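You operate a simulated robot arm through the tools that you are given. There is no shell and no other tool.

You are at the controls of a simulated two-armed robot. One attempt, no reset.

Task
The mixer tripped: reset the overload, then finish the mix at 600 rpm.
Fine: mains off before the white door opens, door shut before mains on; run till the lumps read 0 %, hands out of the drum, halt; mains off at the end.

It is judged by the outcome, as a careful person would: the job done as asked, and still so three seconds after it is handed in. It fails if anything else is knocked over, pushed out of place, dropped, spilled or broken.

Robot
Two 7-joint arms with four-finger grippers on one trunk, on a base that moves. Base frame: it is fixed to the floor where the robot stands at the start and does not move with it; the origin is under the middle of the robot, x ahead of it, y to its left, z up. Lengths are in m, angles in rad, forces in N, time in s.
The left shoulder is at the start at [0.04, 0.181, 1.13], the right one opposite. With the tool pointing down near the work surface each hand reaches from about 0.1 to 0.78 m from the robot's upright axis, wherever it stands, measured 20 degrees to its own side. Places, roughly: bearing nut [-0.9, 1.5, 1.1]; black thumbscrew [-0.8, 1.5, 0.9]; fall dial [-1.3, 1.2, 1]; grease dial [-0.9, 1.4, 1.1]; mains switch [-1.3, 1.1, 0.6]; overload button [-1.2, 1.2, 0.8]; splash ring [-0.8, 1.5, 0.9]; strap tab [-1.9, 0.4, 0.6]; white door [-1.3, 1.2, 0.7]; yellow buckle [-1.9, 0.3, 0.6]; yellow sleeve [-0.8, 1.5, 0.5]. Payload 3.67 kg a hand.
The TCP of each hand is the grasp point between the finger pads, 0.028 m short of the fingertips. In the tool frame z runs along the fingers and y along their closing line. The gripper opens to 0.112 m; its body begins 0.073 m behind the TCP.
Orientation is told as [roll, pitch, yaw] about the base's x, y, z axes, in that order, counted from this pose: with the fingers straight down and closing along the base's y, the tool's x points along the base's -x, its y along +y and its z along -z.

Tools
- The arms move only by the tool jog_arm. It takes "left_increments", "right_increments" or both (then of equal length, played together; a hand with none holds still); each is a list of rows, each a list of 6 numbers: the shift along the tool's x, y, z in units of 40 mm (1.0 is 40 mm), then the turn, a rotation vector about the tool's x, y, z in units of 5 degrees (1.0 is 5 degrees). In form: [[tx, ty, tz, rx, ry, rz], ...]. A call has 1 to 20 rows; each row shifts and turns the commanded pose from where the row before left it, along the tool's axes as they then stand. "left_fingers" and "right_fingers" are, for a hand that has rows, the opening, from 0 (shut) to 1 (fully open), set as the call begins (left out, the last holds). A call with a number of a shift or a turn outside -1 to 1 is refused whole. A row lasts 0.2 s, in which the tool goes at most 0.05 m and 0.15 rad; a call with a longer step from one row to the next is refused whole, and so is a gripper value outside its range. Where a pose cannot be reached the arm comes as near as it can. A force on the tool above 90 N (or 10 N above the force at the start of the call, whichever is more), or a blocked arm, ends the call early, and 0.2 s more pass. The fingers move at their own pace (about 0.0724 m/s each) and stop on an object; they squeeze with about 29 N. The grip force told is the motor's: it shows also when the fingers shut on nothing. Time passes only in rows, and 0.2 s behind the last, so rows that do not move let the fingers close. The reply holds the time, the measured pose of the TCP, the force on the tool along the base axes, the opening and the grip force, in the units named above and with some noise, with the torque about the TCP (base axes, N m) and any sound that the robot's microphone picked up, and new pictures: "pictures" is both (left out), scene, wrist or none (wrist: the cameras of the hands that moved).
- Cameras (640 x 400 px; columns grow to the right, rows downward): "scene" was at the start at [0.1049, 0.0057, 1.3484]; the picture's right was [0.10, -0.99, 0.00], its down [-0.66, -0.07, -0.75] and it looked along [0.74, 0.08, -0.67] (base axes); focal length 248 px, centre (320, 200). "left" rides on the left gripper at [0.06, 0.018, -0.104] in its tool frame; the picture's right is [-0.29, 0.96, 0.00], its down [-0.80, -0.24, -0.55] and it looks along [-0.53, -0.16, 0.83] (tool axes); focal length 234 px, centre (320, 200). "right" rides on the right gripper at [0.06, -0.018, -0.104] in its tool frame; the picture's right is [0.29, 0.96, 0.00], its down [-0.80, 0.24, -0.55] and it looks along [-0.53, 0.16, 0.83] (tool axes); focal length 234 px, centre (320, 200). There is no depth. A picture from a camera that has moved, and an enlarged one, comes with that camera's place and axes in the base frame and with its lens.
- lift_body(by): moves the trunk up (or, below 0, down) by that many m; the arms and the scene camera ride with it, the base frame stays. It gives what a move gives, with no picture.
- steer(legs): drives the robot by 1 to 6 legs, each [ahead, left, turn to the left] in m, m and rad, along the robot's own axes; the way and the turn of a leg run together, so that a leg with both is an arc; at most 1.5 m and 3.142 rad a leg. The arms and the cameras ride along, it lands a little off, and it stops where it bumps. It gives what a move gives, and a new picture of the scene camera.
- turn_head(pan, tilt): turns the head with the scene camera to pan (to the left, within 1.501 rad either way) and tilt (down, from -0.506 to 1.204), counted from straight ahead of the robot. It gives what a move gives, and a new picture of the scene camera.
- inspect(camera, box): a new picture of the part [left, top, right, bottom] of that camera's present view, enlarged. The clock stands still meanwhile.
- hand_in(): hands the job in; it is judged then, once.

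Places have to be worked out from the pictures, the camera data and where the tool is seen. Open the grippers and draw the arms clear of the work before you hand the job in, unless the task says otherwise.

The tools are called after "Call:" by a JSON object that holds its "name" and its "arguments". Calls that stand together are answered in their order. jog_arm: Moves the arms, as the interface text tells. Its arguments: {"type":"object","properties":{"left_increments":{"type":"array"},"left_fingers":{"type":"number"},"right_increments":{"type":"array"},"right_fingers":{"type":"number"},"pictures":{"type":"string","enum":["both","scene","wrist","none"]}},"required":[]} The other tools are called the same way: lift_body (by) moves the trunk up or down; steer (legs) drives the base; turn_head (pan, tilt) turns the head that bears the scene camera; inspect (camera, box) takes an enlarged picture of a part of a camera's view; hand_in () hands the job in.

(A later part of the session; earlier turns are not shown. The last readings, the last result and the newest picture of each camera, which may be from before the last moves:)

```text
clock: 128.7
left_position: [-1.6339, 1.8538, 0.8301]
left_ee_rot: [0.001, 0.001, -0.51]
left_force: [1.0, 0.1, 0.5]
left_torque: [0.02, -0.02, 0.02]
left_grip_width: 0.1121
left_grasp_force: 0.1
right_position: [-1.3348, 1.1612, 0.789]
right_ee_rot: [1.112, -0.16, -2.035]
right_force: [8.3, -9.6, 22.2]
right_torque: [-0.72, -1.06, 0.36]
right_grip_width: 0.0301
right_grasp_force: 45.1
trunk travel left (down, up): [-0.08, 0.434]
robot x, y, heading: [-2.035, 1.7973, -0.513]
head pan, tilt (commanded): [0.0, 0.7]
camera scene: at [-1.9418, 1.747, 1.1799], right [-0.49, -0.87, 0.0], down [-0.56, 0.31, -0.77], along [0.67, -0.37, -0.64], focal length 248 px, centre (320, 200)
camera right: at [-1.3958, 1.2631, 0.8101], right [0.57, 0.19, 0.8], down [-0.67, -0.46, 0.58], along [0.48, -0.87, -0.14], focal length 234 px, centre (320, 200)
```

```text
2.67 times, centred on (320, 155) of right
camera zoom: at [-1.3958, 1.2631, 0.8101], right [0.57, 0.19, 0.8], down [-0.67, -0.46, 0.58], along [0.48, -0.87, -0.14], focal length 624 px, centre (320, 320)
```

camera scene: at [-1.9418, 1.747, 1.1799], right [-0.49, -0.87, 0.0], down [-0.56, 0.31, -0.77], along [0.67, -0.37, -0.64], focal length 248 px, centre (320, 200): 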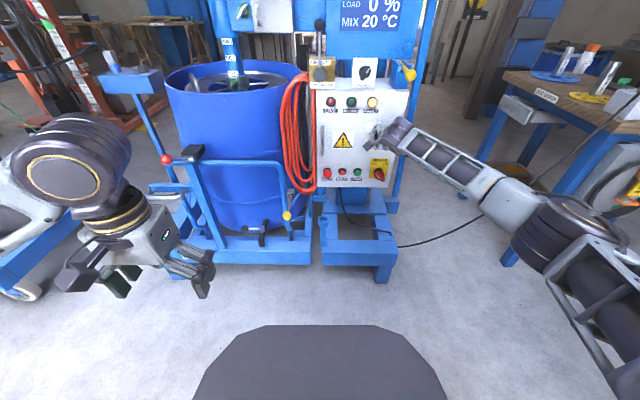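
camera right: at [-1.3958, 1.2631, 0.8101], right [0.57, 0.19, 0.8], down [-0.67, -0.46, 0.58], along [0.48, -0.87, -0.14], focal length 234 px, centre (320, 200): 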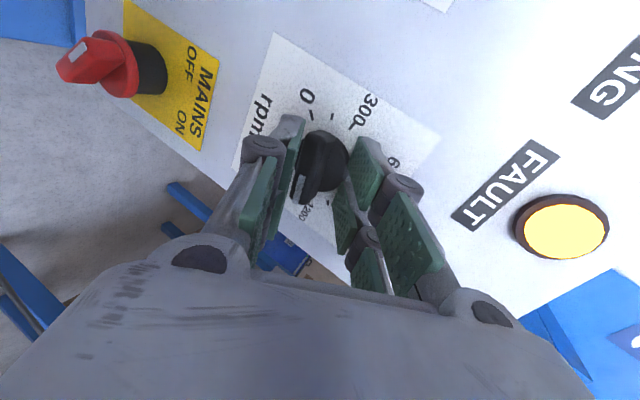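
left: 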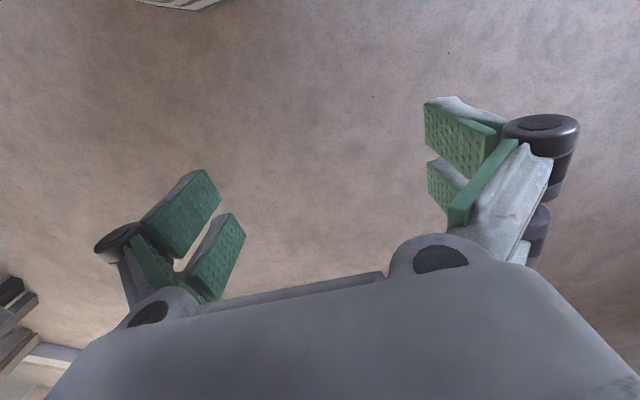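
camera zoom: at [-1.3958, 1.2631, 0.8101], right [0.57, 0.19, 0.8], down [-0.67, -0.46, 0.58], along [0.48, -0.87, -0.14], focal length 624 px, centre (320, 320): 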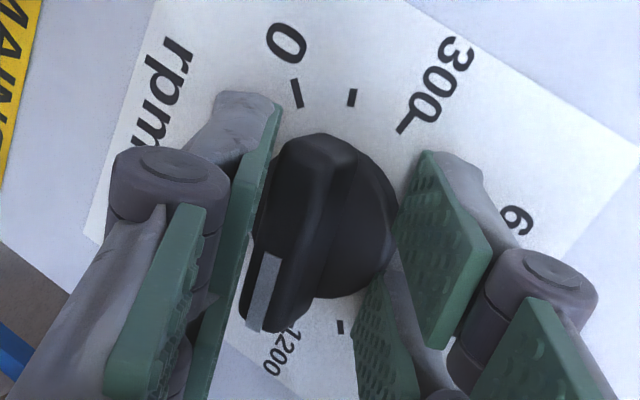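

The pads grip the knob (lower pad on the bar, upper on the rim; 30 mm). I turn it anticlockwise 50° and check that it follows.

Call:
{"name": "jog_arm", "arguments": {"right_increments": [[0, 0, 0, 0, 0, -1], [0, 0, 0, 0, 0, -1], [0, 0, 0, 0, 0, -1], [0, 0, 0, 0, 0, -1], [0, 0, 0, 0, 0, -1], [0, 0, 0, 0, 0, -1], [0, 0, 0, 0, 0, -1], [0, 0, 0, 0, 0, -1], [0, 0, 0, 0, 0, -1], [0, 0, 0, 0, 0, -1]]}}

Call:
{"name": "inspect", "arguments": {"camera": "right", "box": [220, 80, 420, 230]}}

```text
clock: 130.9
left_position: [-1.6377, 1.855, 0.8296]
left_ee_rot: [0.002, -0.001, -0.509]
left_force: [-0.6, -0.2, 0.7]
left_torque: [0.0, 0.02, 0.0]
left_grip_width: 0.112
left_grasp_force: 0.1
right_position: [-1.3382, 1.1624, 0.7864]
right_ee_rot: [0.785, -0.893, -1.456]
right_force: [-58.9, 18.5, -3.2]
right_torque: [-0.62, -0.68, 0.0]
right_grip_width: 0.0168
right_grasp_force: 45.4
trunk travel left (down, up): [-0.08, 0.434]
robot x, y, heading: [-2.0312, 1.7987, -0.514]
head pan, tilt (commanded): [0.0, 0.7]
camera scene: at [-1.9456, 1.7473, 1.1801], right [-0.49, -0.87, 0.0], down [-0.56, 0.31, -0.77], along [0.67, -0.37, -0.64], focal length 248 px, centre (320, 200)
camera right: at [-1.4338, 1.236, 0.7784], right [0.59, 0.78, 0.2], down [-0.21, -0.09, 0.97], along [0.78, -0.62, 0.12], focal length 234 px, centre (320, 200)
```

scene: 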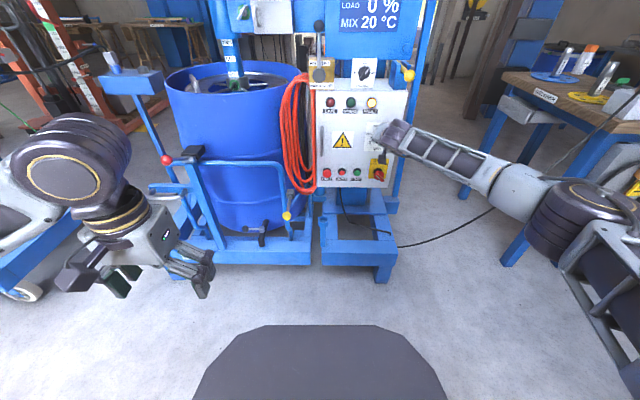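
right: 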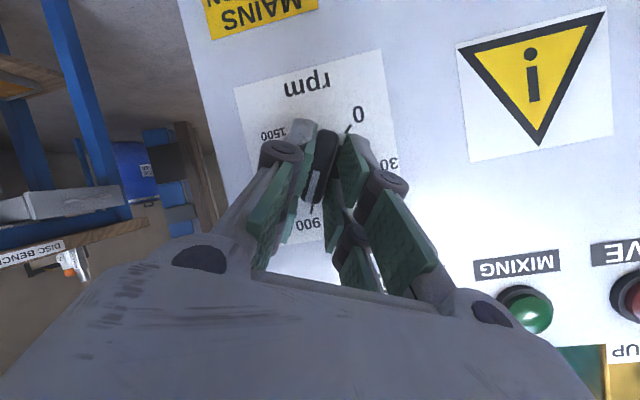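

```text
2.67 times, centred on (320, 155) of right
camera zoom: at [-1.4338, 1.236, 0.7784], right [0.59, 0.78, 0.2], down [-0.21, -0.09, 0.97], along [0.78, -0.62, 0.12], focal length 624 px, centre (320, 320)
```

zoom: 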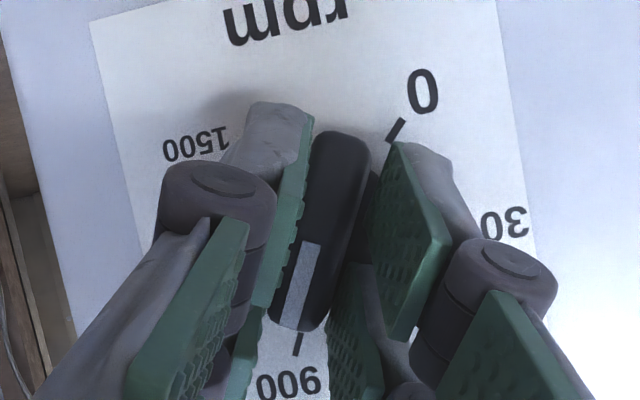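

The knob follows: pointer now about 900. The push against the panel is 60 N, so I ease back 4 mm and turn 50° further.

Call:
{"name": "jog_arm", "arguments": {"right_increments": [[0, 0, -0.12, 0, 0, 0], [0, 0, 0, 0, 0, -1], [0, 0, 0, 0, 0, -1], [0, 0, 0, 0, 0, -1], [0, 0, 0, 0, 0, -1], [0, 0, 0, 0, 0, -1], [0, 0, 0, 0, 0, -1], [0, 0, 0, 0, 0, -1], [0, 0, 0, 0, 0, -1], [0, 0, 0, 0, 0, -1], [0, 0, 0, 0, 0, -1]]}}

Call:
{"name": "inspect", "arguments": {"camera": "right", "box": [220, 80, 420, 230]}}

```text
clock: 133.3
left_position: [-1.6347, 1.8531, 0.8297]
left_ee_rot: [0.001, 0.004, -0.51]
left_force: [0.1, -0.6, -0.4]
left_torque: [0.0, 0.01, -0.04]
left_grip_width: 0.1118
left_grasp_force: 0.0
right_position: [-1.3387, 1.162, 0.7867]
right_ee_rot: [-0.613, -0.999, 0.153]
right_force: [-10.8, -8.8, 3.1]
right_torque: [0.3, 0.8, -1.43]
right_grip_width: 0.0147
right_grasp_force: 44.9
trunk travel left (down, up): [-0.08, 0.434]
robot x, y, heading: [-2.0294, 1.8018, -0.512]
head pan, tilt (commanded): [0.0, 0.7]
camera scene: at [-1.9415, 1.7453, 1.1797], right [-0.49, -0.87, 0.0], down [-0.56, 0.31, -0.77], along [0.67, -0.37, -0.64], focal length 248 px, centre (320, 200)
camera right: at [-1.4566, 1.1901, 0.789], right [0.18, 0.82, -0.54], down [0.09, 0.53, 0.84], along [0.98, -0.2, 0.03], focal length 234 px, centre (320, 200)
```

scene: 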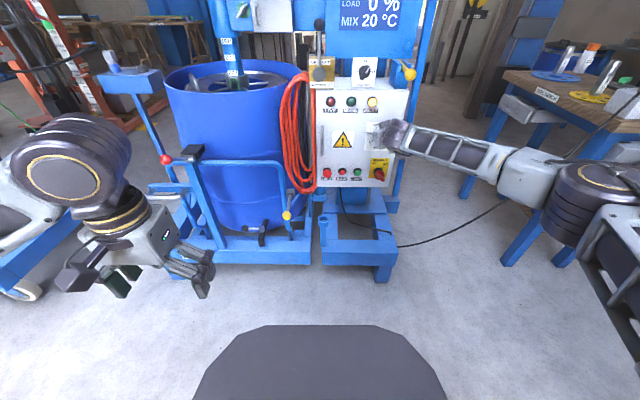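
right: 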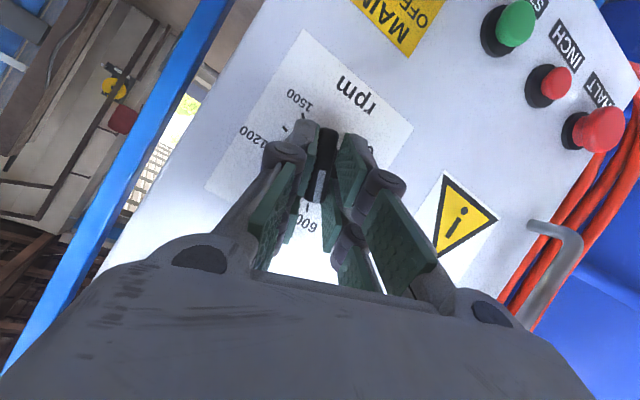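

```text
2.67 times, centred on (320, 155) of right
camera zoom: at [-1.4566, 1.1901, 0.789], right [0.18, 0.82, -0.54], down [0.09, 0.53, 0.84], along [0.98, -0.2, 0.03], focal length 624 px, centre (320, 320)
```

zoom: 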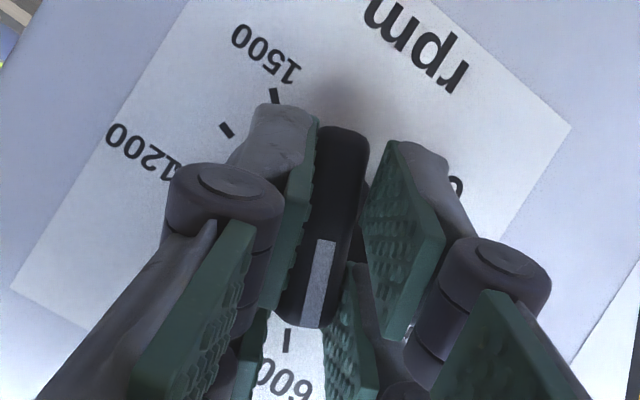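

The pointer is near 600, perhaps a few degrees high. I turn one more 5° step, release, and back off to read it.

Call:
{"name": "jog_arm", "arguments": {"right_increments": [[0, 0, 0, 0, 0, -1], [0, 0, 0, 0, 0, 0]], "pictures": "none"}}

Call:
{"name": "jog_arm", "arguments": {"right_increments": [[0, 0, 0, 0, 0, 0], [0, 0, 0, 0, 0, 0], [0, 0, -0.5, 0, 0, 0], [0, 0, -0.7, 0, 0, 0], [0, 0, -0.7, 0, 0, 0]], "right_fingers": 0.5}}

Call:
{"name": "inspect", "arguments": {"camera": "right", "box": [220, 40, 420, 190]}}

Call:
{"name": "inspect", "arguments": {"camera": "scene", "box": [320, 80, 420, 180]}}

```text
clock: 133.9
left_position: [-1.6352, 1.8537, 0.8292]
left_ee_rot: [0.001, 0.004, -0.509]
left_force: [-0.3, 0.2, -0.4]
left_torque: [0.0, 0.0, 0.02]
left_grip_width: 0.1118
left_grasp_force: 0.0
right_position: [-1.3387, 1.1629, 0.7876]
right_ee_rot: [-0.71, -0.944, 0.272]
right_force: [-8.9, -9.0, 1.5]
right_torque: [0.03, 0.39, -1.32]
right_grip_width: 0.0154
right_grasp_force: 45.4
trunk travel left (down, up): [-0.08, 0.434]
robot x, y, heading: [-2.0301, 1.8034, -0.513]
head pan, tilt (commanded): [0.0, 0.7]
```

```text
clock: 135.1
left_position: [-1.6346, 1.853, 0.8292]
left_ee_rot: [0.001, 0.003, -0.51]
left_force: [0.2, 0.6, -0.2]
left_torque: [0.0, 0.02, 0.03]
left_grip_width: 0.1118
left_grasp_force: 0.1
right_position: [-1.3971, 1.1992, 0.8202]
right_ee_rot: [-0.712, -0.945, 0.275]
right_force: [0.3, 0.1, 0.5]
right_torque: [0.0, 0.03, 0.01]
right_grip_width: 0.0562
right_grasp_force: 0.2
trunk travel left (down, up): [-0.08, 0.434]
robot x, y, heading: [-2.0357, 1.8041, -0.51]
head pan, tilt (commanded): [0.0, 0.7]
camera scene: at [-1.941, 1.746, 1.1797], right [-0.49, -0.87, 0.0], down [-0.56, 0.31, -0.77], along [0.67, -0.37, -0.64], focal length 248 px, centre (320, 200)
camera right: at [-1.516, 1.2222, 0.8258], right [0.13, 0.79, -0.6], down [0.1, 0.59, 0.8], along [0.99, -0.16, 0.0], focal length 234 px, centre (320, 200)
```

scene: 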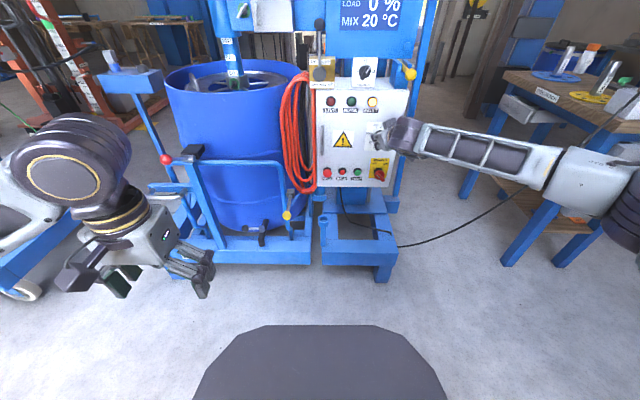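
right: 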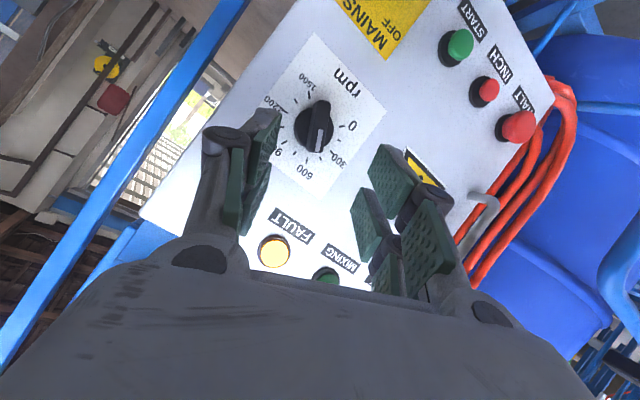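

```text
2.67 times, centred on (320, 115) of right
camera zoom: at [-1.516, 1.2222, 0.8258], right [0.13, 0.79, -0.6], down [0.1, 0.59, 0.8], along [0.99, -0.16, 0.0], focal length 624 px, centre (320, 427)
```

zoom: 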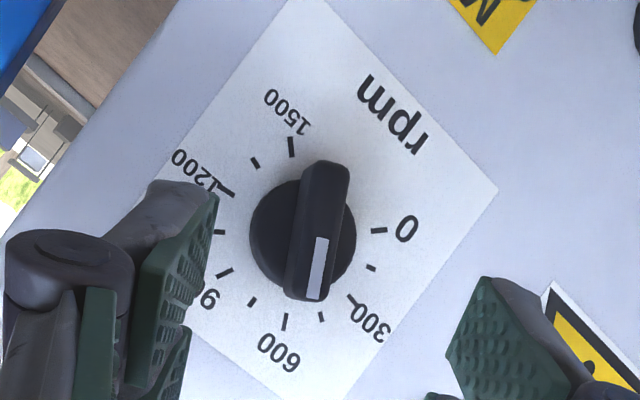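

```text
4.00 times, centred on (370, 130) of scene
camera zoom: at [-1.941, 1.746, 1.1797], right [-0.49, -0.87, 0.0], down [-0.56, 0.31, -0.77], along [0.67, -0.37, -0.64], focal length 992 px, centre (120, 480)
```

zoom: 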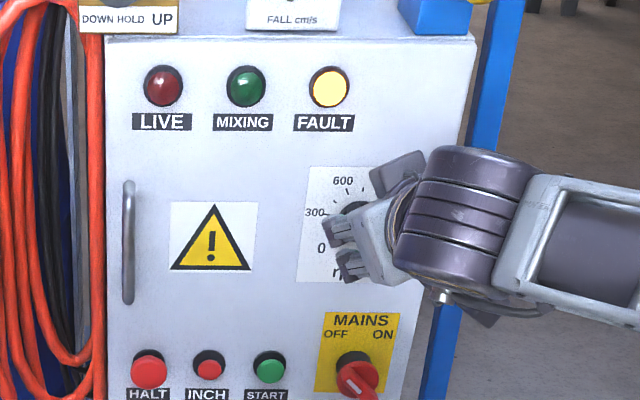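

The pointer's footprint lines up with the 600 mark. Now I withdraw the right hand to its own side (clear of the door's swing) and un-pitch it.

Call:
{"name": "jog_arm", "arguments": {"right_increments": [[0, 0, -0.8, 0, 0, 1], [0, 0, -0.8, 0, 0, 1], [0, 0, -0.8, 0, 0, 1], [0, 0, -0.8, 0, 0, 1], [0, 0, -0.8, 0, 0, 1], [0.3, -0.5, -0.3, 0, 1, 0], [0.3, -0.5, -0.3, 0, 1, 0], [0.3, -0.5, -0.3, 0, 1, 0], [0.3, -0.5, -0.3, 0, 1, 0], [0.3, -0.5, -0.3, 0, 1, 0], [0.3, -0.5, -0.3, 0, 1, 0], [0.3, -0.5, -0.3, 0, 1, 0], [0.3, -0.5, -0.3, 0, 1, 0]], "right_fingers": 0.3}}

```text
clock: 137.9
left_position: [-1.6337, 1.8528, 0.8291]
left_ee_rot: [0.001, 0.003, -0.509]
left_force: [0.1, 0.7, -0.7]
left_torque: [0.03, 0.01, 0.02]
left_grip_width: 0.1122
left_grasp_force: 0.1
right_position: [-1.7175, 1.2034, 0.8901]
right_ee_rot: [-0.005, -0.41, -0.539]
right_force: [-0.2, -0.5, 0.1]
right_torque: [0.04, 0.0, 0.01]
right_grip_width: 0.0338
right_grasp_force: 0.0
trunk travel left (down, up): [-0.08, 0.434]
robot x, y, heading: [-2.0322, 1.8061, -0.512]
head pan, tilt (commanded): [0.0, 0.7]
camera scene: at [-1.9407, 1.7457, 1.1796], right [-0.49, -0.87, 0.0], down [-0.56, 0.31, -0.76], along [0.67, -0.37, -0.64], focal length 248 px, centre (320, 200)
camera right: at [-1.8073, 1.2377, 0.9619], right [0.27, 0.96, -0.12], down [0.56, -0.05, 0.82], along [0.78, -0.29, -0.55], focal length 234 px, centre (320, 200)
```

scene: 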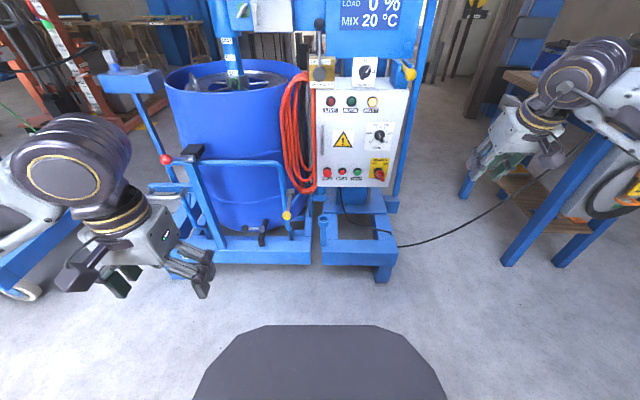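
right: 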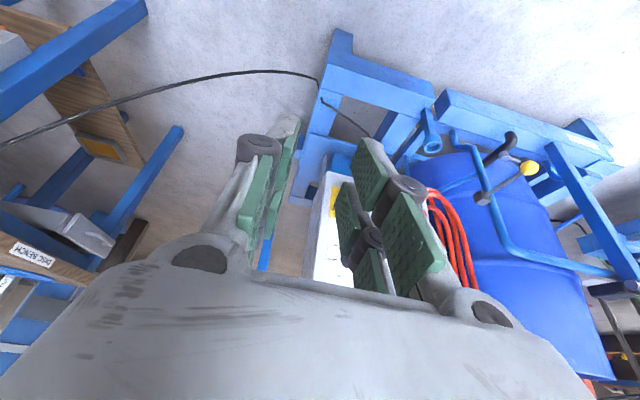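

The right hand is clear. I check the panel, then shift the base right 0.2 m so the door handle comes in front of the left arm.

Call:
{"name": "inspect", "arguments": {"camera": "scene", "box": [300, 60, 420, 200]}}

Call:
{"name": "steer", "arguments": {"legs": [[-0.04, -0.2, 0]]}}

```text
2.86 times, centred on (360, 130) of scene
camera zoom: at [-1.9407, 1.7457, 1.1796], right [-0.49, -0.87, 0.0], down [-0.56, 0.31, -0.76], along [0.67, -0.37, -0.64], focal length 708 px, centre (206, 400)
```

zoom: 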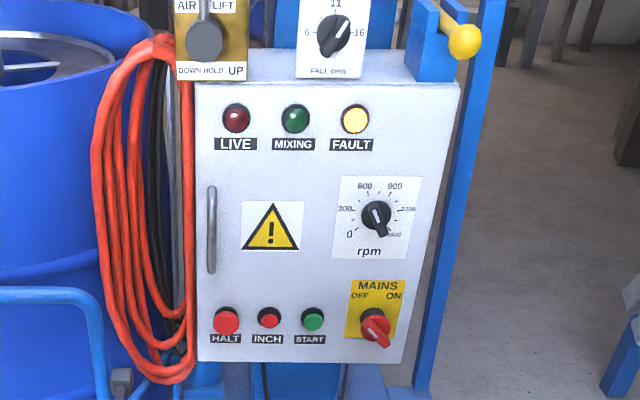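

```text
clock: 139.5
left_position: [-1.7664, 1.6984, 0.8296]
left_ee_rot: [0.002, 0.003, -0.511]
left_force: [-0.3, 0.0, -0.1]
left_torque: [-0.02, -0.04, -0.03]
left_grip_width: 0.1119
left_grasp_force: 0.1
right_position: [-1.8485, 1.0491, 0.8888]
right_ee_rot: [-0.004, -0.413, -0.539]
right_force: [-0.3, -0.2, 0.0]
right_torque: [0.02, -0.04, 0.05]
right_grip_width: 0.0335
right_grasp_force: 0.1
trunk travel left (down, up): [-0.08, 0.434]
robot x, y, heading: [-2.1667, 1.6488, -0.514]
head pan, tilt (commanded): [0.0, 0.7]
camera scene: at [-2.073, 1.5907, 1.1796], right [-0.49, -0.87, 0.0], down [-0.56, 0.32, -0.76], along [0.67, -0.37, -0.64], focal length 248 px, centre (320, 200)
```

scene: 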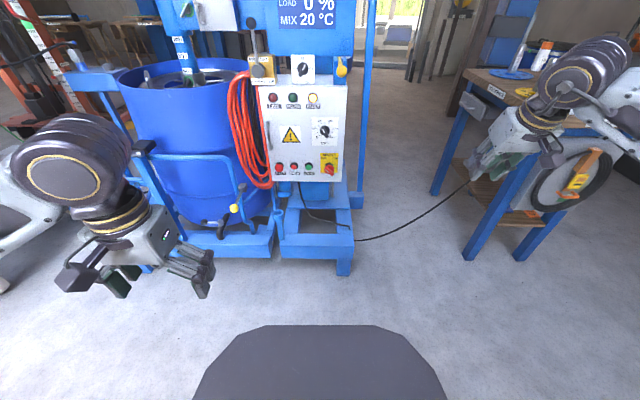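

Mains bar at OFF and dial near 600 are confirmed from the head camera. Handle now sits about 0.18 m to my left, z 0.73–0.85; I extend the left hand forward and pitch it 60° up, staying ~25 cm short of the door.

Call:
{"name": "jog_arm", "arguments": {"left_increments": [[-0.9, 0, 0, 0, 0, 0], [-0.9, 0, 0, 0, 0, 0], [-0.9, 0, 0, 0, 0, 0], [-0.9, 0, 0, 0, 0, 0], [-0.9, 0, 0, 0, 0, 0], [-0.9, 0, 0, 0, 0, 0], [-0.9, 0, 0, 0, 0, 0], [-0.4, 0, 0, 0, -1, 0], [-0.4, 0, 0, 0, -1, 0], [-0.4, 0, 0, 0, -1, 0], [0, 0, 0, 0, -1, 0], [0, 0, 0, 0, -1, 0], [0, 0, 0, 0, -1, 0], [0, 0, 0, 0, -1, 0], [0, 0, 0, 0, -1, 0], [0, 0, 0, 0, -1, 0], [0, 0, 0, 0, -1, 0], [0, 0, 0, 0, -1, 0], [0, 0, 0, 0, -1, 0]], "left_fingers": 0.5}}

```text
clock: 143.5
left_position: [-1.5041, 1.5521, 0.8319]
left_ee_rot: [0.001, -1.045, -0.512]
left_force: [-0.7, 0.4, 0.4]
left_torque: [0.0, 0.0, 0.01]
left_grip_width: 0.0559
left_grasp_force: 0.1
right_position: [-1.8468, 1.0493, 0.8895]
right_ee_rot: [-0.006, -0.412, -0.542]
right_force: [-0.1, 0.0, -0.5]
right_torque: [-0.01, -0.01, 0.0]
right_grip_width: 0.0338
right_grasp_force: 0.1
trunk travel left (down, up): [-0.08, 0.434]
robot x, y, heading: [-2.168, 1.6462, -0.511]
head pan, tilt (commanded): [0.0, 0.7]
camera scene: at [-2.0721, 1.5919, 1.1796], right [-0.49, -0.87, 0.0], down [-0.56, 0.31, -0.76], along [0.67, -0.37, -0.64], focal length 248 px, centre (320, 200)
camera left: at [-1.6009, 1.627, 0.8327], right [0.59, 0.76, 0.25], down [-0.19, -0.17, 0.97], along [0.78, -0.62, 0.04], focal length 234 px, centre (320, 200)
```

scene: 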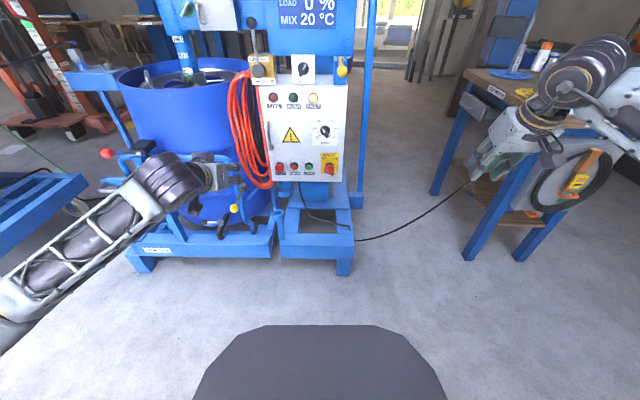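
left: 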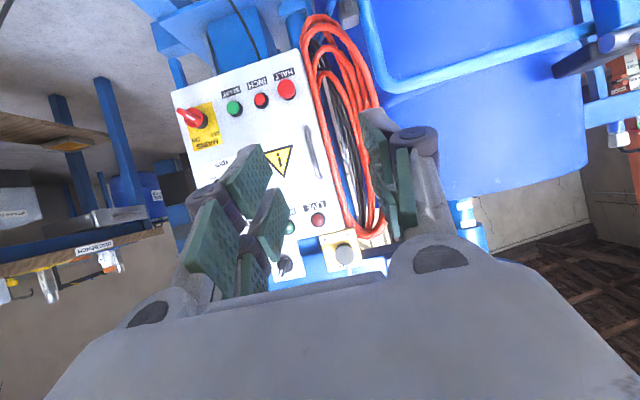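

The left hand is pitched 60° and sees the door handle. I enlarge the handle for triangulation.

Call:
{"name": "inspect", "arguments": {"camera": "left", "box": [240, 60, 400, 260]}}

Call:
{"name": "inspect", "arguments": {"camera": "scene", "box": [220, 70, 320, 190]}}

```text
2.00 times, centred on (320, 160) of left
camera zoom: at [-1.6009, 1.627, 0.8327], right [0.59, 0.76, 0.25], down [-0.19, -0.17, 0.97], along [0.78, -0.62, 0.04], focal length 468 px, centre (320, 280)
```

zoom: 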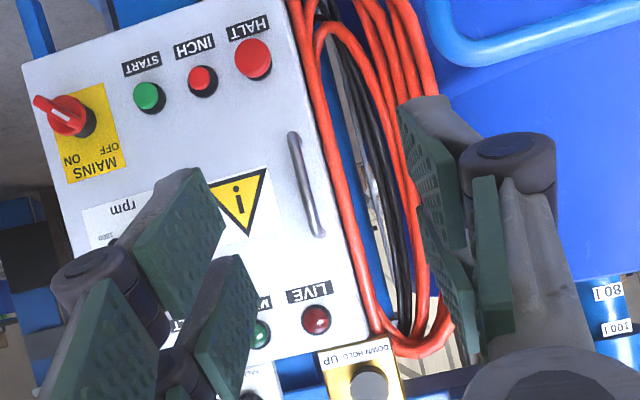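

```text
3.33 times, centred on (270, 130) of scene
camera zoom: at [-2.0721, 1.5919, 1.1796], right [-0.49, -0.87, 0.0], down [-0.56, 0.31, -0.76], along [0.67, -0.37, -0.64], focal length 826 px, centre (487, 433)
```

zoom: 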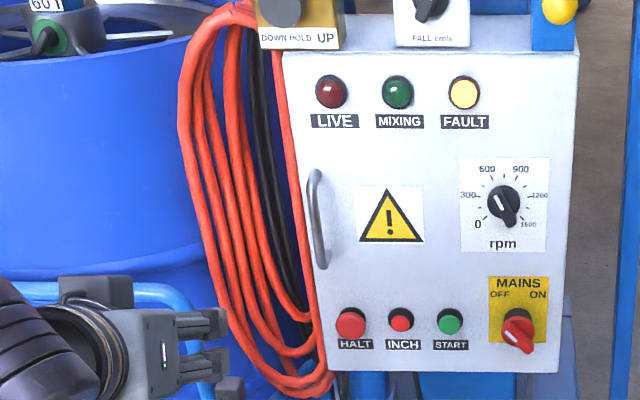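

Triangulated: handle bar's middle at about 0.977 m ahead, 0.193 m left, z≈0.757 (spanning 0.70–0.81). I move the left hand to 10 cm short of it along the tool.

Call:
{"name": "jog_arm", "arguments": {"left_increments": [[-0.396, -0.175, 0.864, 0, 0, 0], [-0.396, -0.175, 0.864, 0, 0, 0], [-0.396, -0.175, 0.864, 0, 0, 0], [-0.396, -0.175, 0.864, 0, 0, 0], [-0.396, -0.175, 0.864, 0, 0, 0], [-0.396, -0.175, 0.864, 0, 0, 0], [-0.396, -0.175, 0.864, 0, 0, 0]], "left_fingers": 0.45}}

Call:
{"name": "inspect", "arguments": {"camera": "left", "box": [200, 40, 440, 220]}}

Call:
{"name": "inspect", "arguments": {"camera": "scene", "box": [200, 80, 320, 200]}}

```text
clock: 145.1
left_position: [-1.2964, 1.3784, 0.8062]
left_ee_rot: [0.002, -1.044, -0.512]
left_force: [-0.1, -0.6, -0.4]
left_torque: [0.0, -0.02, 0.04]
left_grip_width: 0.0504
left_grasp_force: 0.0
right_position: [-1.8472, 1.049, 0.8901]
right_ee_rot: [-0.005, -0.412, -0.541]
right_force: [-0.4, -0.4, -0.2]
right_torque: [0.04, 0.04, -0.03]
right_grip_width: 0.0337
right_grasp_force: 0.0
trunk travel left (down, up): [-0.08, 0.434]
robot x, y, heading: [-2.1658, 1.6452, -0.513]
head pan, tilt (commanded): [0.0, 0.7]
camera scene: at [-2.072, 1.591, 1.1796], right [-0.49, -0.87, 0.0], down [-0.56, 0.32, -0.76], along [0.67, -0.37, -0.64], focal length 248 px, centre (320, 200)
camera left: at [-1.3932, 1.4539, 0.8065], right [0.59, 0.76, 0.25], down [-0.18, -0.17, 0.97], along [0.78, -0.62, 0.04], focal length 234 px, centre (320, 200)
```

scene: 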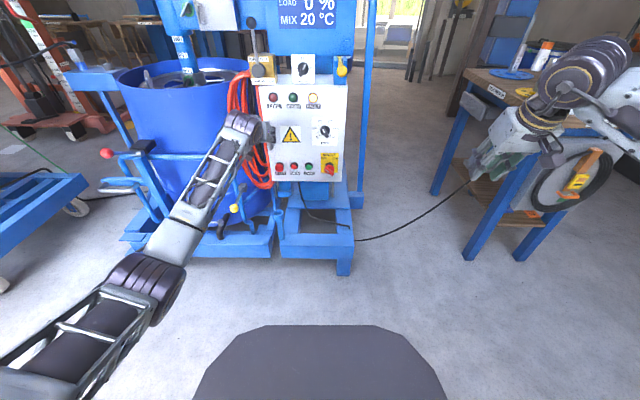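
left: 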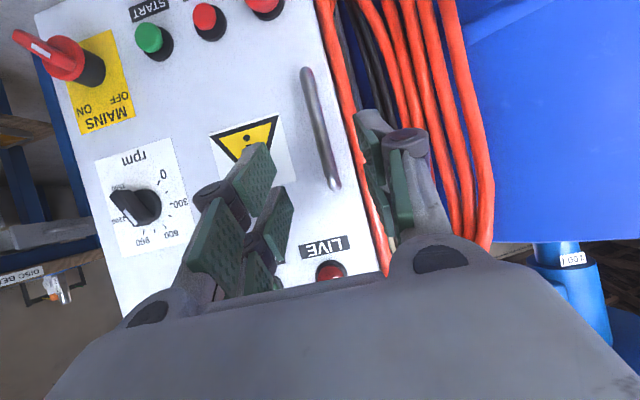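

```text
2.22 times, centred on (320, 130) of left
camera zoom: at [-1.3932, 1.4539, 0.8065], right [0.59, 0.76, 0.25], down [-0.18, -0.17, 0.97], along [0.78, -0.62, 0.04], focal length 520 px, centre (320, 356)
```

zoom: 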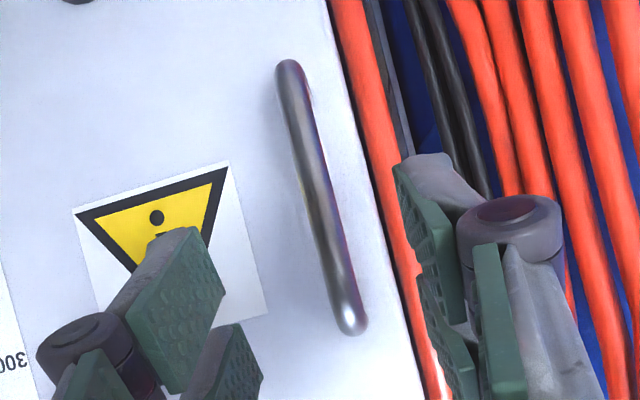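

```text
3.33 times, centred on (260, 140) of scene
camera zoom: at [-2.072, 1.591, 1.1796], right [-0.49, -0.87, 0.0], down [-0.56, 0.32, -0.76], along [0.67, -0.37, -0.64], focal length 826 px, centre (520, 400)
```

zoom: 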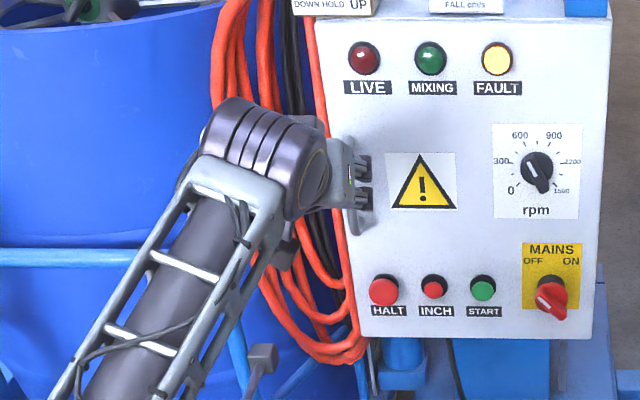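

The bar passes between the fingertips, laterally aligned to ~1 mm; the orange hose hangs just left of the panel. I narrow the fingers to 3.6 cm and advance 4 cm, then check clearance to the hose.

Call:
{"name": "jog_arm", "arguments": {"left_increments": [[0, 0, 0.5, 0, 0, 0], [0, 0, 0.5, 0, 0, 0]], "left_fingers": 0.32, "pictures": "none"}}

Call:
{"name": "inspect", "arguments": {"camera": "left", "box": [200, 60, 440, 240]}}

```text
clock: 145.7
left_position: [-1.266, 1.3628, 0.7868]
left_ee_rot: [0.001, -1.045, -0.513]
left_force: [-0.4, 0.5, -0.1]
left_torque: [0.01, -0.02, 0.04]
left_grip_width: 0.0359
left_grasp_force: 0.1
right_position: [-1.8472, 1.0491, 0.8897]
right_ee_rot: [-0.006, -0.412, -0.542]
right_force: [0.6, 0.1, -0.2]
right_torque: [0.02, 0.02, 0.02]
right_grip_width: 0.0335
right_grasp_force: 0.2
trunk travel left (down, up): [-0.08, 0.434]
robot x, y, heading: [-2.1637, 1.644, -0.511]
head pan, tilt (commanded): [0.0, 0.7]
```

```text
2.22 times, centred on (320, 150) of left
camera zoom: at [-1.3628, 1.4381, 0.7871], right [0.59, 0.76, 0.25], down [-0.19, -0.17, 0.97], along [0.78, -0.62, 0.04], focal length 520 px, centre (320, 311)
```

zoom: 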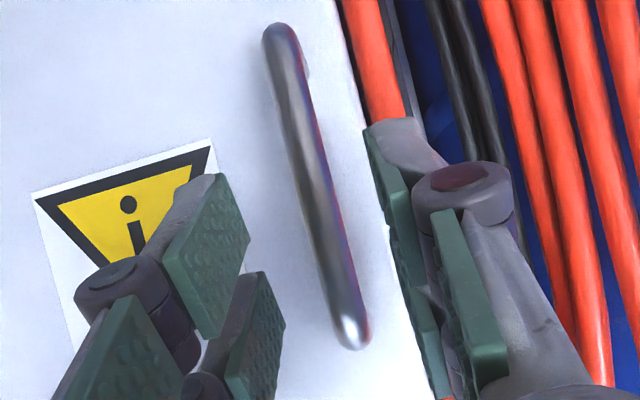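

The bar is centred between the pads. I advance 3 cm more and check again.

Call:
{"name": "jog_arm", "arguments": {"left_increments": [[0, 0, 0.4, 0, 0, 0], [0, 0, 0.4, 0, 0, 0]], "pictures": "none"}}

Call:
{"name": "inspect", "arguments": {"camera": "left", "box": [200, 60, 440, 240]}}

```text
clock: 146.3
left_position: [-1.2417, 1.3486, 0.7708]
left_ee_rot: [0.001, -1.043, -0.512]
left_force: [-0.5, -0.4, -0.3]
left_torque: [-0.05, -0.01, -0.03]
left_grip_width: 0.0359
left_grasp_force: 0.1
right_position: [-1.8477, 1.0475, 0.8899]
right_ee_rot: [-0.005, -0.411, -0.541]
right_force: [0.5, -0.6, 0.5]
right_torque: [0.0, 0.01, 0.03]
right_grip_width: 0.0339
right_grasp_force: 0.1
trunk travel left (down, up): [-0.08, 0.434]
robot x, y, heading: [-2.1653, 1.6442, -0.513]
head pan, tilt (commanded): [0.0, 0.7]
```

```text
2.22 times, centred on (320, 150) of left
camera zoom: at [-1.3387, 1.4232, 0.7707], right [0.59, 0.76, 0.25], down [-0.19, -0.17, 0.97], along [0.78, -0.62, 0.04], focal length 520 px, centre (320, 311)
```

zoom: 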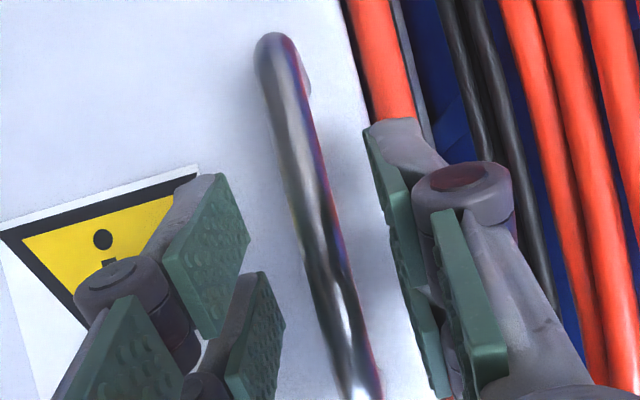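

The bar is now right at the fingertip line, no contact yet. I advance 1.8 cm more and close on the handle.

Call:
{"name": "jog_arm", "arguments": {"left_increments": [[0, 0, 0.45, 0, 0, 0]], "pictures": "none"}}

Call:
{"name": "jog_arm", "arguments": {"left_increments": [[0, 0, 0, 0, 0, 0], [0, 0, 0, 0, 0, 0], [0, 0, 0, 0, 0, 0]], "left_fingers": 0.0}}

Call:
{"name": "inspect", "arguments": {"camera": "left", "box": [200, 60, 440, 240]}}

```text
clock: 146.7
left_position: [-1.2281, 1.3414, 0.7601]
left_ee_rot: [0.001, -1.042, -0.512]
left_force: [-0.7, 0.0, -0.1]
left_torque: [-0.04, -0.02, 0.0]
left_grip_width: 0.0359
left_grasp_force: 0.0
right_position: [-1.8471, 1.0498, 0.8894]
right_ee_rot: [-0.005, -0.413, -0.54]
right_force: [0.4, -0.4, -0.2]
right_torque: [-0.03, 0.02, 0.02]
right_grip_width: 0.0335
right_grasp_force: 0.0
trunk travel left (down, up): [-0.08, 0.434]
robot x, y, heading: [-2.1628, 1.645, -0.514]
head pan, tilt (commanded): [0.0, 0.7]
```

```text
clock: 147.5
left_position: [-1.2293, 1.3413, 0.761]
left_ee_rot: [0.0, -1.044, -0.512]
left_force: [0.6, -1.7, -0.2]
left_torque: [-0.03, -0.02, 0.0]
left_grip_width: 0.0112
left_grasp_force: 44.9
right_position: [-1.8475, 1.0486, 0.8903]
right_ee_rot: [-0.006, -0.414, -0.542]
right_force: [-0.1, 0.4, -0.2]
right_torque: [0.0, -0.03, -0.03]
right_grip_width: 0.0336
right_grasp_force: 0.2
trunk travel left (down, up): [-0.08, 0.434]
robot x, y, heading: [-2.1642, 1.6458, -0.513]
head pan, tilt (commanded): [0.0, 0.7]
camera scene: at [-2.072, 1.5915, 1.1796], right [-0.49, -0.87, 0.0], down [-0.56, 0.32, -0.76], along [0.67, -0.37, -0.64], focal length 248 px, centre (320, 200)
camera left: at [-1.3254, 1.4165, 0.7612], right [0.6, 0.76, 0.25], down [-0.19, -0.17, 0.97], along [0.78, -0.62, 0.04], focal length 234 px, centre (320, 200)
```

scene: 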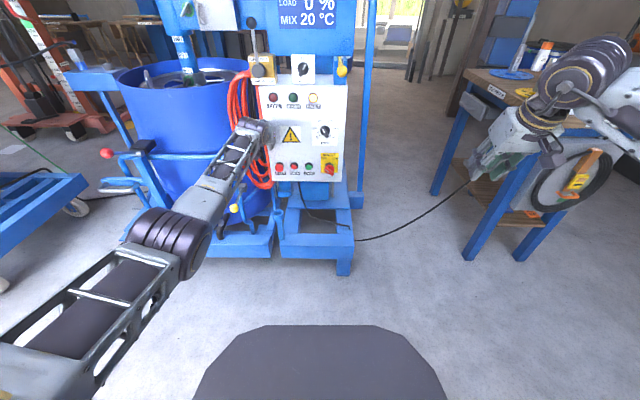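
left: 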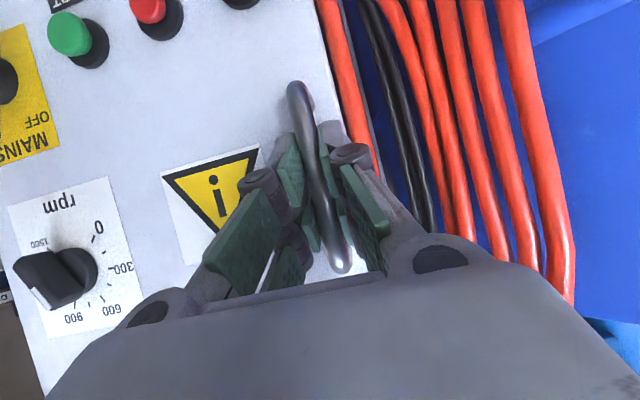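

```text
2.22 times, centred on (320, 150) of left
camera zoom: at [-1.3254, 1.4165, 0.7612], right [0.6, 0.76, 0.25], down [-0.19, -0.17, 0.97], along [0.78, -0.62, 0.04], focal length 520 px, centre (320, 311)
```

zoom: 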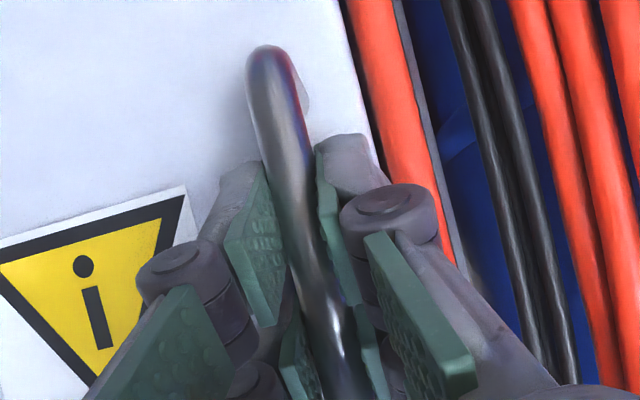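

The handle is gripped (11 mm bar). Mains is off, so I pull the door open along its arc — the first 20°.

Call:
{"name": "jog_arm", "arguments": {"left_increments": [[0.31, -0.12, -0.54, 0, 0, 0], [0.31, -0.12, -0.54, 0, 0, 0], [0.3, -0.22, -0.51, 0, 0, 0], [0.3, -0.22, -0.51, 0, 0, 0]]}}

```text
clock: 148.5
left_position: [-1.3292, 1.3633, 0.7608]
left_ee_rot: [-0.002, -1.043, -0.515]
left_force: [-0.4, -14.7, -4.4]
left_torque: [-0.83, -0.3, -0.17]
left_grip_width: 0.0115
left_grasp_force: 45.0
right_position: [-1.8485, 1.0477, 0.8897]
right_ee_rot: [-0.002, -0.412, -0.542]
right_force: [-0.4, -0.3, -0.1]
right_torque: [0.01, 0.02, -0.03]
right_grip_width: 0.0335
right_grasp_force: 0.0
trunk travel left (down, up): [-0.08, 0.434]
robot x, y, heading: [-2.1646, 1.6459, -0.51]
head pan, tilt (commanded): [0.0, 0.7]
camera scene: at [-2.0719, 1.5898, 1.1795], right [-0.49, -0.87, 0.0], down [-0.56, 0.32, -0.76], along [0.67, -0.37, -0.65], focal length 248 px, centre (320, 200)
camera left: at [-1.426, 1.4375, 0.7613], right [0.6, 0.76, 0.25], down [-0.19, -0.17, 0.97], along [0.78, -0.63, 0.04], focal length 234 px, centre (320, 200)
```

scene: 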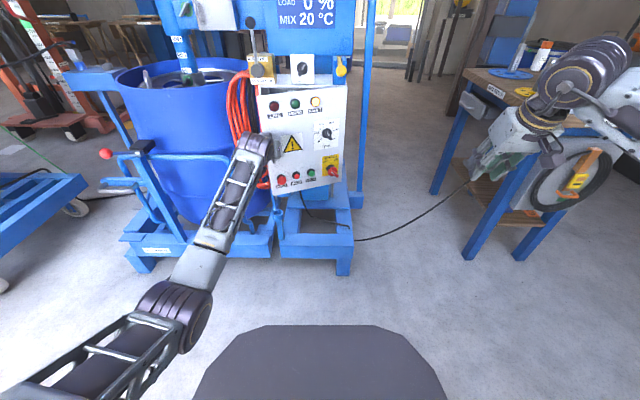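
left: 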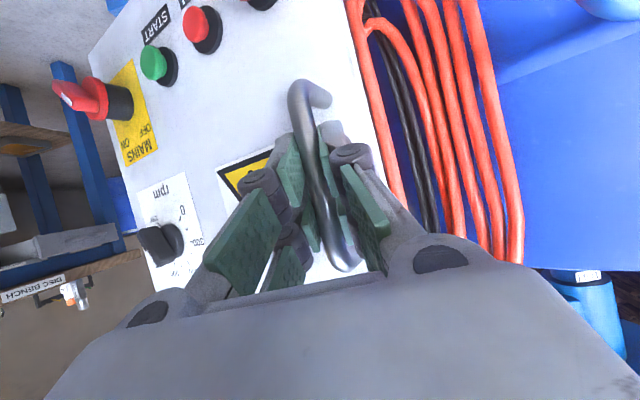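

The door follows, with a 13 N sideways pull toward the hinge side. I continue with a bit more rightward motion to about 40°.

Call:
{"name": "jog_arm", "arguments": {"left_increments": [[0.27, -0.45, -0.47, 0, 0, 0], [0.27, -0.45, -0.47, 0, 0, 0], [0.25, -0.5, -0.43, 0, 0, 0], [0.25, -0.5, -0.43, 0, 0, 0]]}}

```text
clock: 149.5
left_position: [-1.4361, 1.3428, 0.7605]
left_ee_rot: [0.0, -1.044, -0.508]
left_force: [-7.0, 19.3, -1.7]
left_torque: [-0.32, 0.3, 0.07]
left_grip_width: 0.0111
left_grasp_force: 44.8
right_position: [-1.8485, 1.0515, 0.891]
right_ee_rot: [-0.008, -0.414, -0.541]
right_force: [-0.4, -0.3, -0.9]
right_torque: [0.06, 0.02, -0.01]
right_grip_width: 0.0335
right_grasp_force: 0.0
trunk travel left (down, up): [-0.08, 0.434]
robot x, y, heading: [-2.1636, 1.6481, -0.51]
head pan, tilt (commanded): [0.0, 0.7]
camera scene: at [-2.0729, 1.5936, 1.1797], right [-0.49, -0.87, 0.0], down [-0.56, 0.31, -0.77], along [0.67, -0.37, -0.64], focal length 248 px, centre (320, 200)
camera left: at [-1.5342, 1.4173, 0.7615], right [0.59, 0.77, 0.25], down [-0.18, -0.17, 0.97], along [0.78, -0.62, 0.04], focal length 234 px, centre (320, 200)
```

scene: 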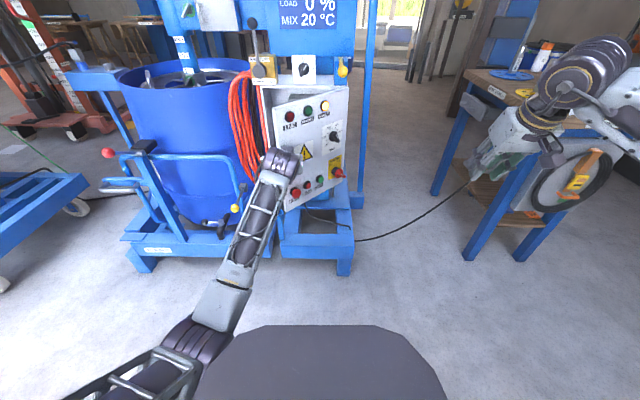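
left: 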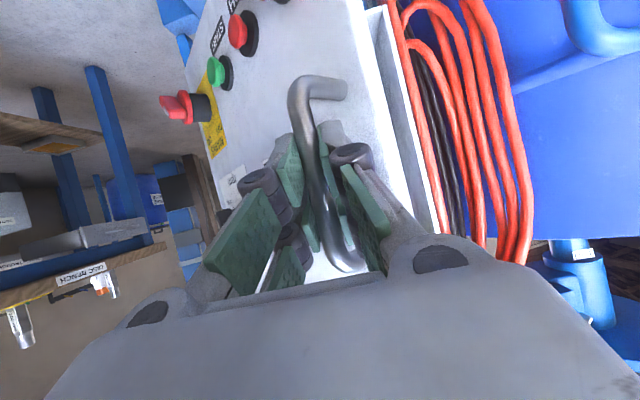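

The door is about 40° open. I loosen the grip slightly, draw the left hand back along the tool, and close the fingers.

Call:
{"name": "jog_arm", "arguments": {"left_increments": [[0, 0, 0, 0, 0, 0], [0, 0, -0.4, 0, 0, 0], [0, 0, -0.6, 0, 0, 0], [0, 0, -0.6, 0, 0, 0]], "left_fingers": 0.22}}

```text
clock: 150.5
left_position: [-1.486, 1.3664, 0.7921]
left_ee_rot: [0.004, -1.043, -0.513]
left_force: [-0.3, -0.9, 0.9]
left_torque: [0.0, 0.04, 0.01]
left_grip_width: 0.0246
left_grasp_force: 0.1
right_position: [-1.8477, 1.0504, 0.8903]
right_ee_rot: [-0.005, -0.414, -0.542]
right_force: [0.1, -0.2, -0.2]
right_torque: [0.01, -0.02, 0.0]
right_grip_width: 0.0336
right_grasp_force: 0.0
trunk travel left (down, up): [-0.08, 0.434]
robot x, y, heading: [-2.1658, 1.6469, -0.509]
head pan, tilt (commanded): [0.0, 0.7]
camera scene: at [-2.0724, 1.5917, 1.1796], right [-0.49, -0.87, 0.0], down [-0.56, 0.31, -0.76], along [0.67, -0.37, -0.64], focal length 248 px, centre (320, 200)
camera left: at [-1.5823, 1.4412, 0.7935], right [0.6, 0.76, 0.25], down [-0.19, -0.17, 0.97], along [0.78, -0.62, 0.04], focal length 234 px, centre (320, 200)
```

scene: 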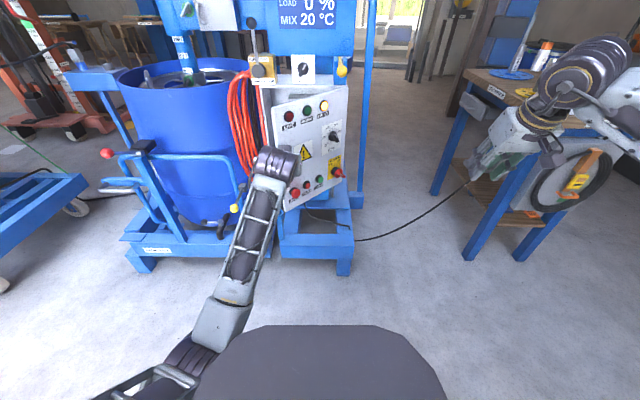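
left: 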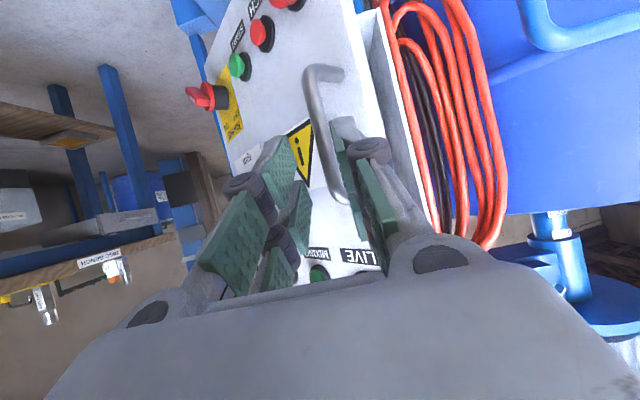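

The hand is clear of the handle. I go back a little, left around the door's free edge, and forward to a point just behind the edge, fingers closed.

Call:
{"name": "jog_arm", "arguments": {"left_increments": [[0.37, 0, -0.65, 0, 0, 0], [0, 0.81, 0, 0, 0, 0], [0, 0.81, 0, 0, 0, 0], [0, 0.81, 0, 0, 0, 0], [0, 0.81, 0, 0, 0, 0], [-0.34, 0, 0.95, 0, 0, 0], [-0.34, 0, 0.95, 0, 0, 0], [-0.34, 0, 0.95, 0, 0, 0], [-0.34, 0, 0.95, 0, 0, 0]], "left_fingers": 0.0}}

```text
clock: 152.5
left_position: [-1.3114, 1.414, 0.7642]
left_ee_rot: [0.001, -1.044, -0.512]
left_force: [-0.1, -0.9, 0.5]
left_torque: [0.01, 0.01, -0.02]
left_grip_width: 0.0001
left_grasp_force: 28.9
right_position: [-1.847, 1.0497, 0.8893]
right_ee_rot: [-0.005, -0.412, -0.542]
right_force: [0.0, 0.1, 0.1]
right_torque: [0.0, 0.0, 0.01]
right_grip_width: 0.0336
right_grasp_force: 0.1
trunk travel left (down, up): [-0.08, 0.434]
robot x, y, heading: [-2.1656, 1.6458, -0.514]
head pan, tilt (commanded): [0.0, 0.7]
camera scene: at [-2.0718, 1.5914, 1.1796], right [-0.49, -0.87, 0.0], down [-0.56, 0.32, -0.76], along [0.67, -0.37, -0.64], focal length 248 px, centre (320, 200)
camera left: at [-1.4075, 1.4891, 0.7648], right [0.6, 0.76, 0.25], down [-0.18, -0.17, 0.97], along [0.78, -0.62, 0.04], focal length 234 px, centre (320, 200)
```

scene: 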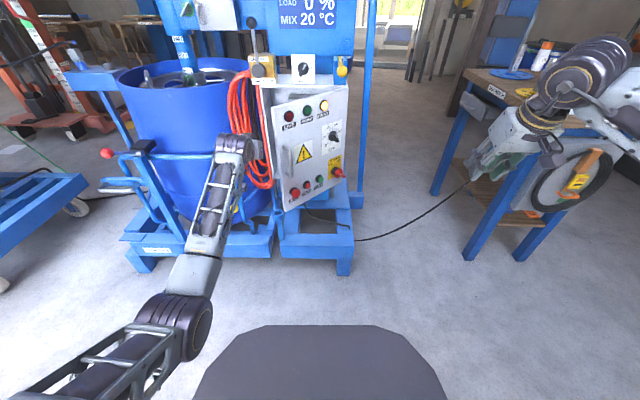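
left: 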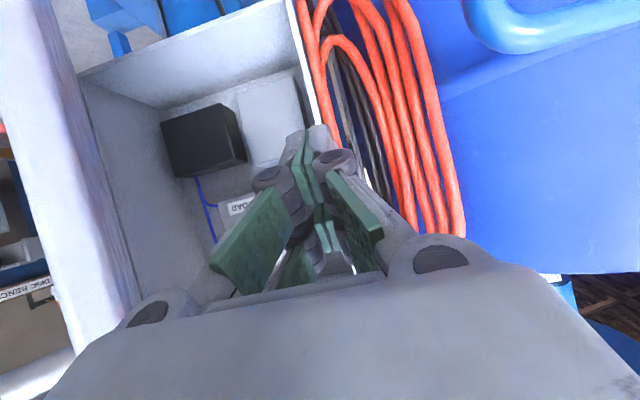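

Now I see into the cabinet: a black box, and a device labelled "…OAD" behind my fingers. I enlarge.

Call:
{"name": "inspect", "arguments": {"camera": "left", "box": [80, 60, 340, 300]}}

Call:
{"name": "inspect", "arguments": {"camera": "scene", "box": [200, 60, 360, 220]}}

```text
1.67 times, centred on (210, 180) of left
camera zoom: at [-1.4075, 1.4891, 0.7648], right [0.6, 0.76, 0.25], down [-0.18, -0.17, 0.97], along [0.78, -0.62, 0.04], focal length 390 px, centre (503, 233)
```

zoom: 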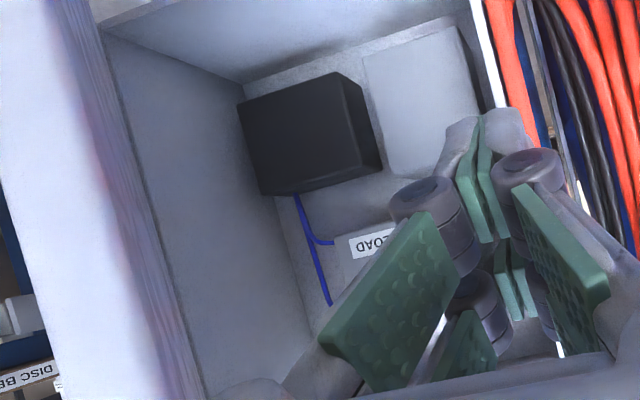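

```text
2.50 times, centred on (280, 140) of scene
camera zoom: at [-2.0718, 1.5914, 1.1796], right [-0.49, -0.87, 0.0], down [-0.56, 0.32, -0.76], along [0.67, -0.37, -0.64], focal length 620 px, centre (420, 350)
```

zoom: 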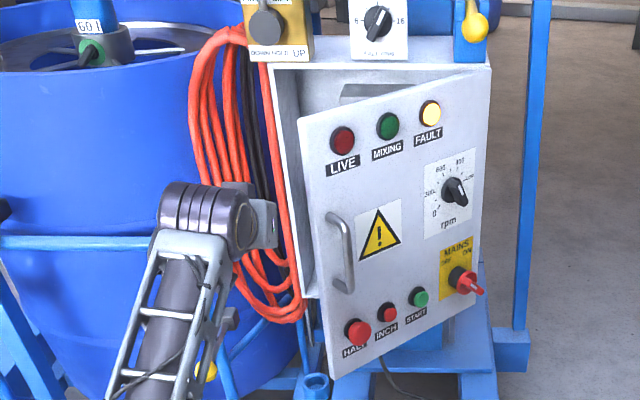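

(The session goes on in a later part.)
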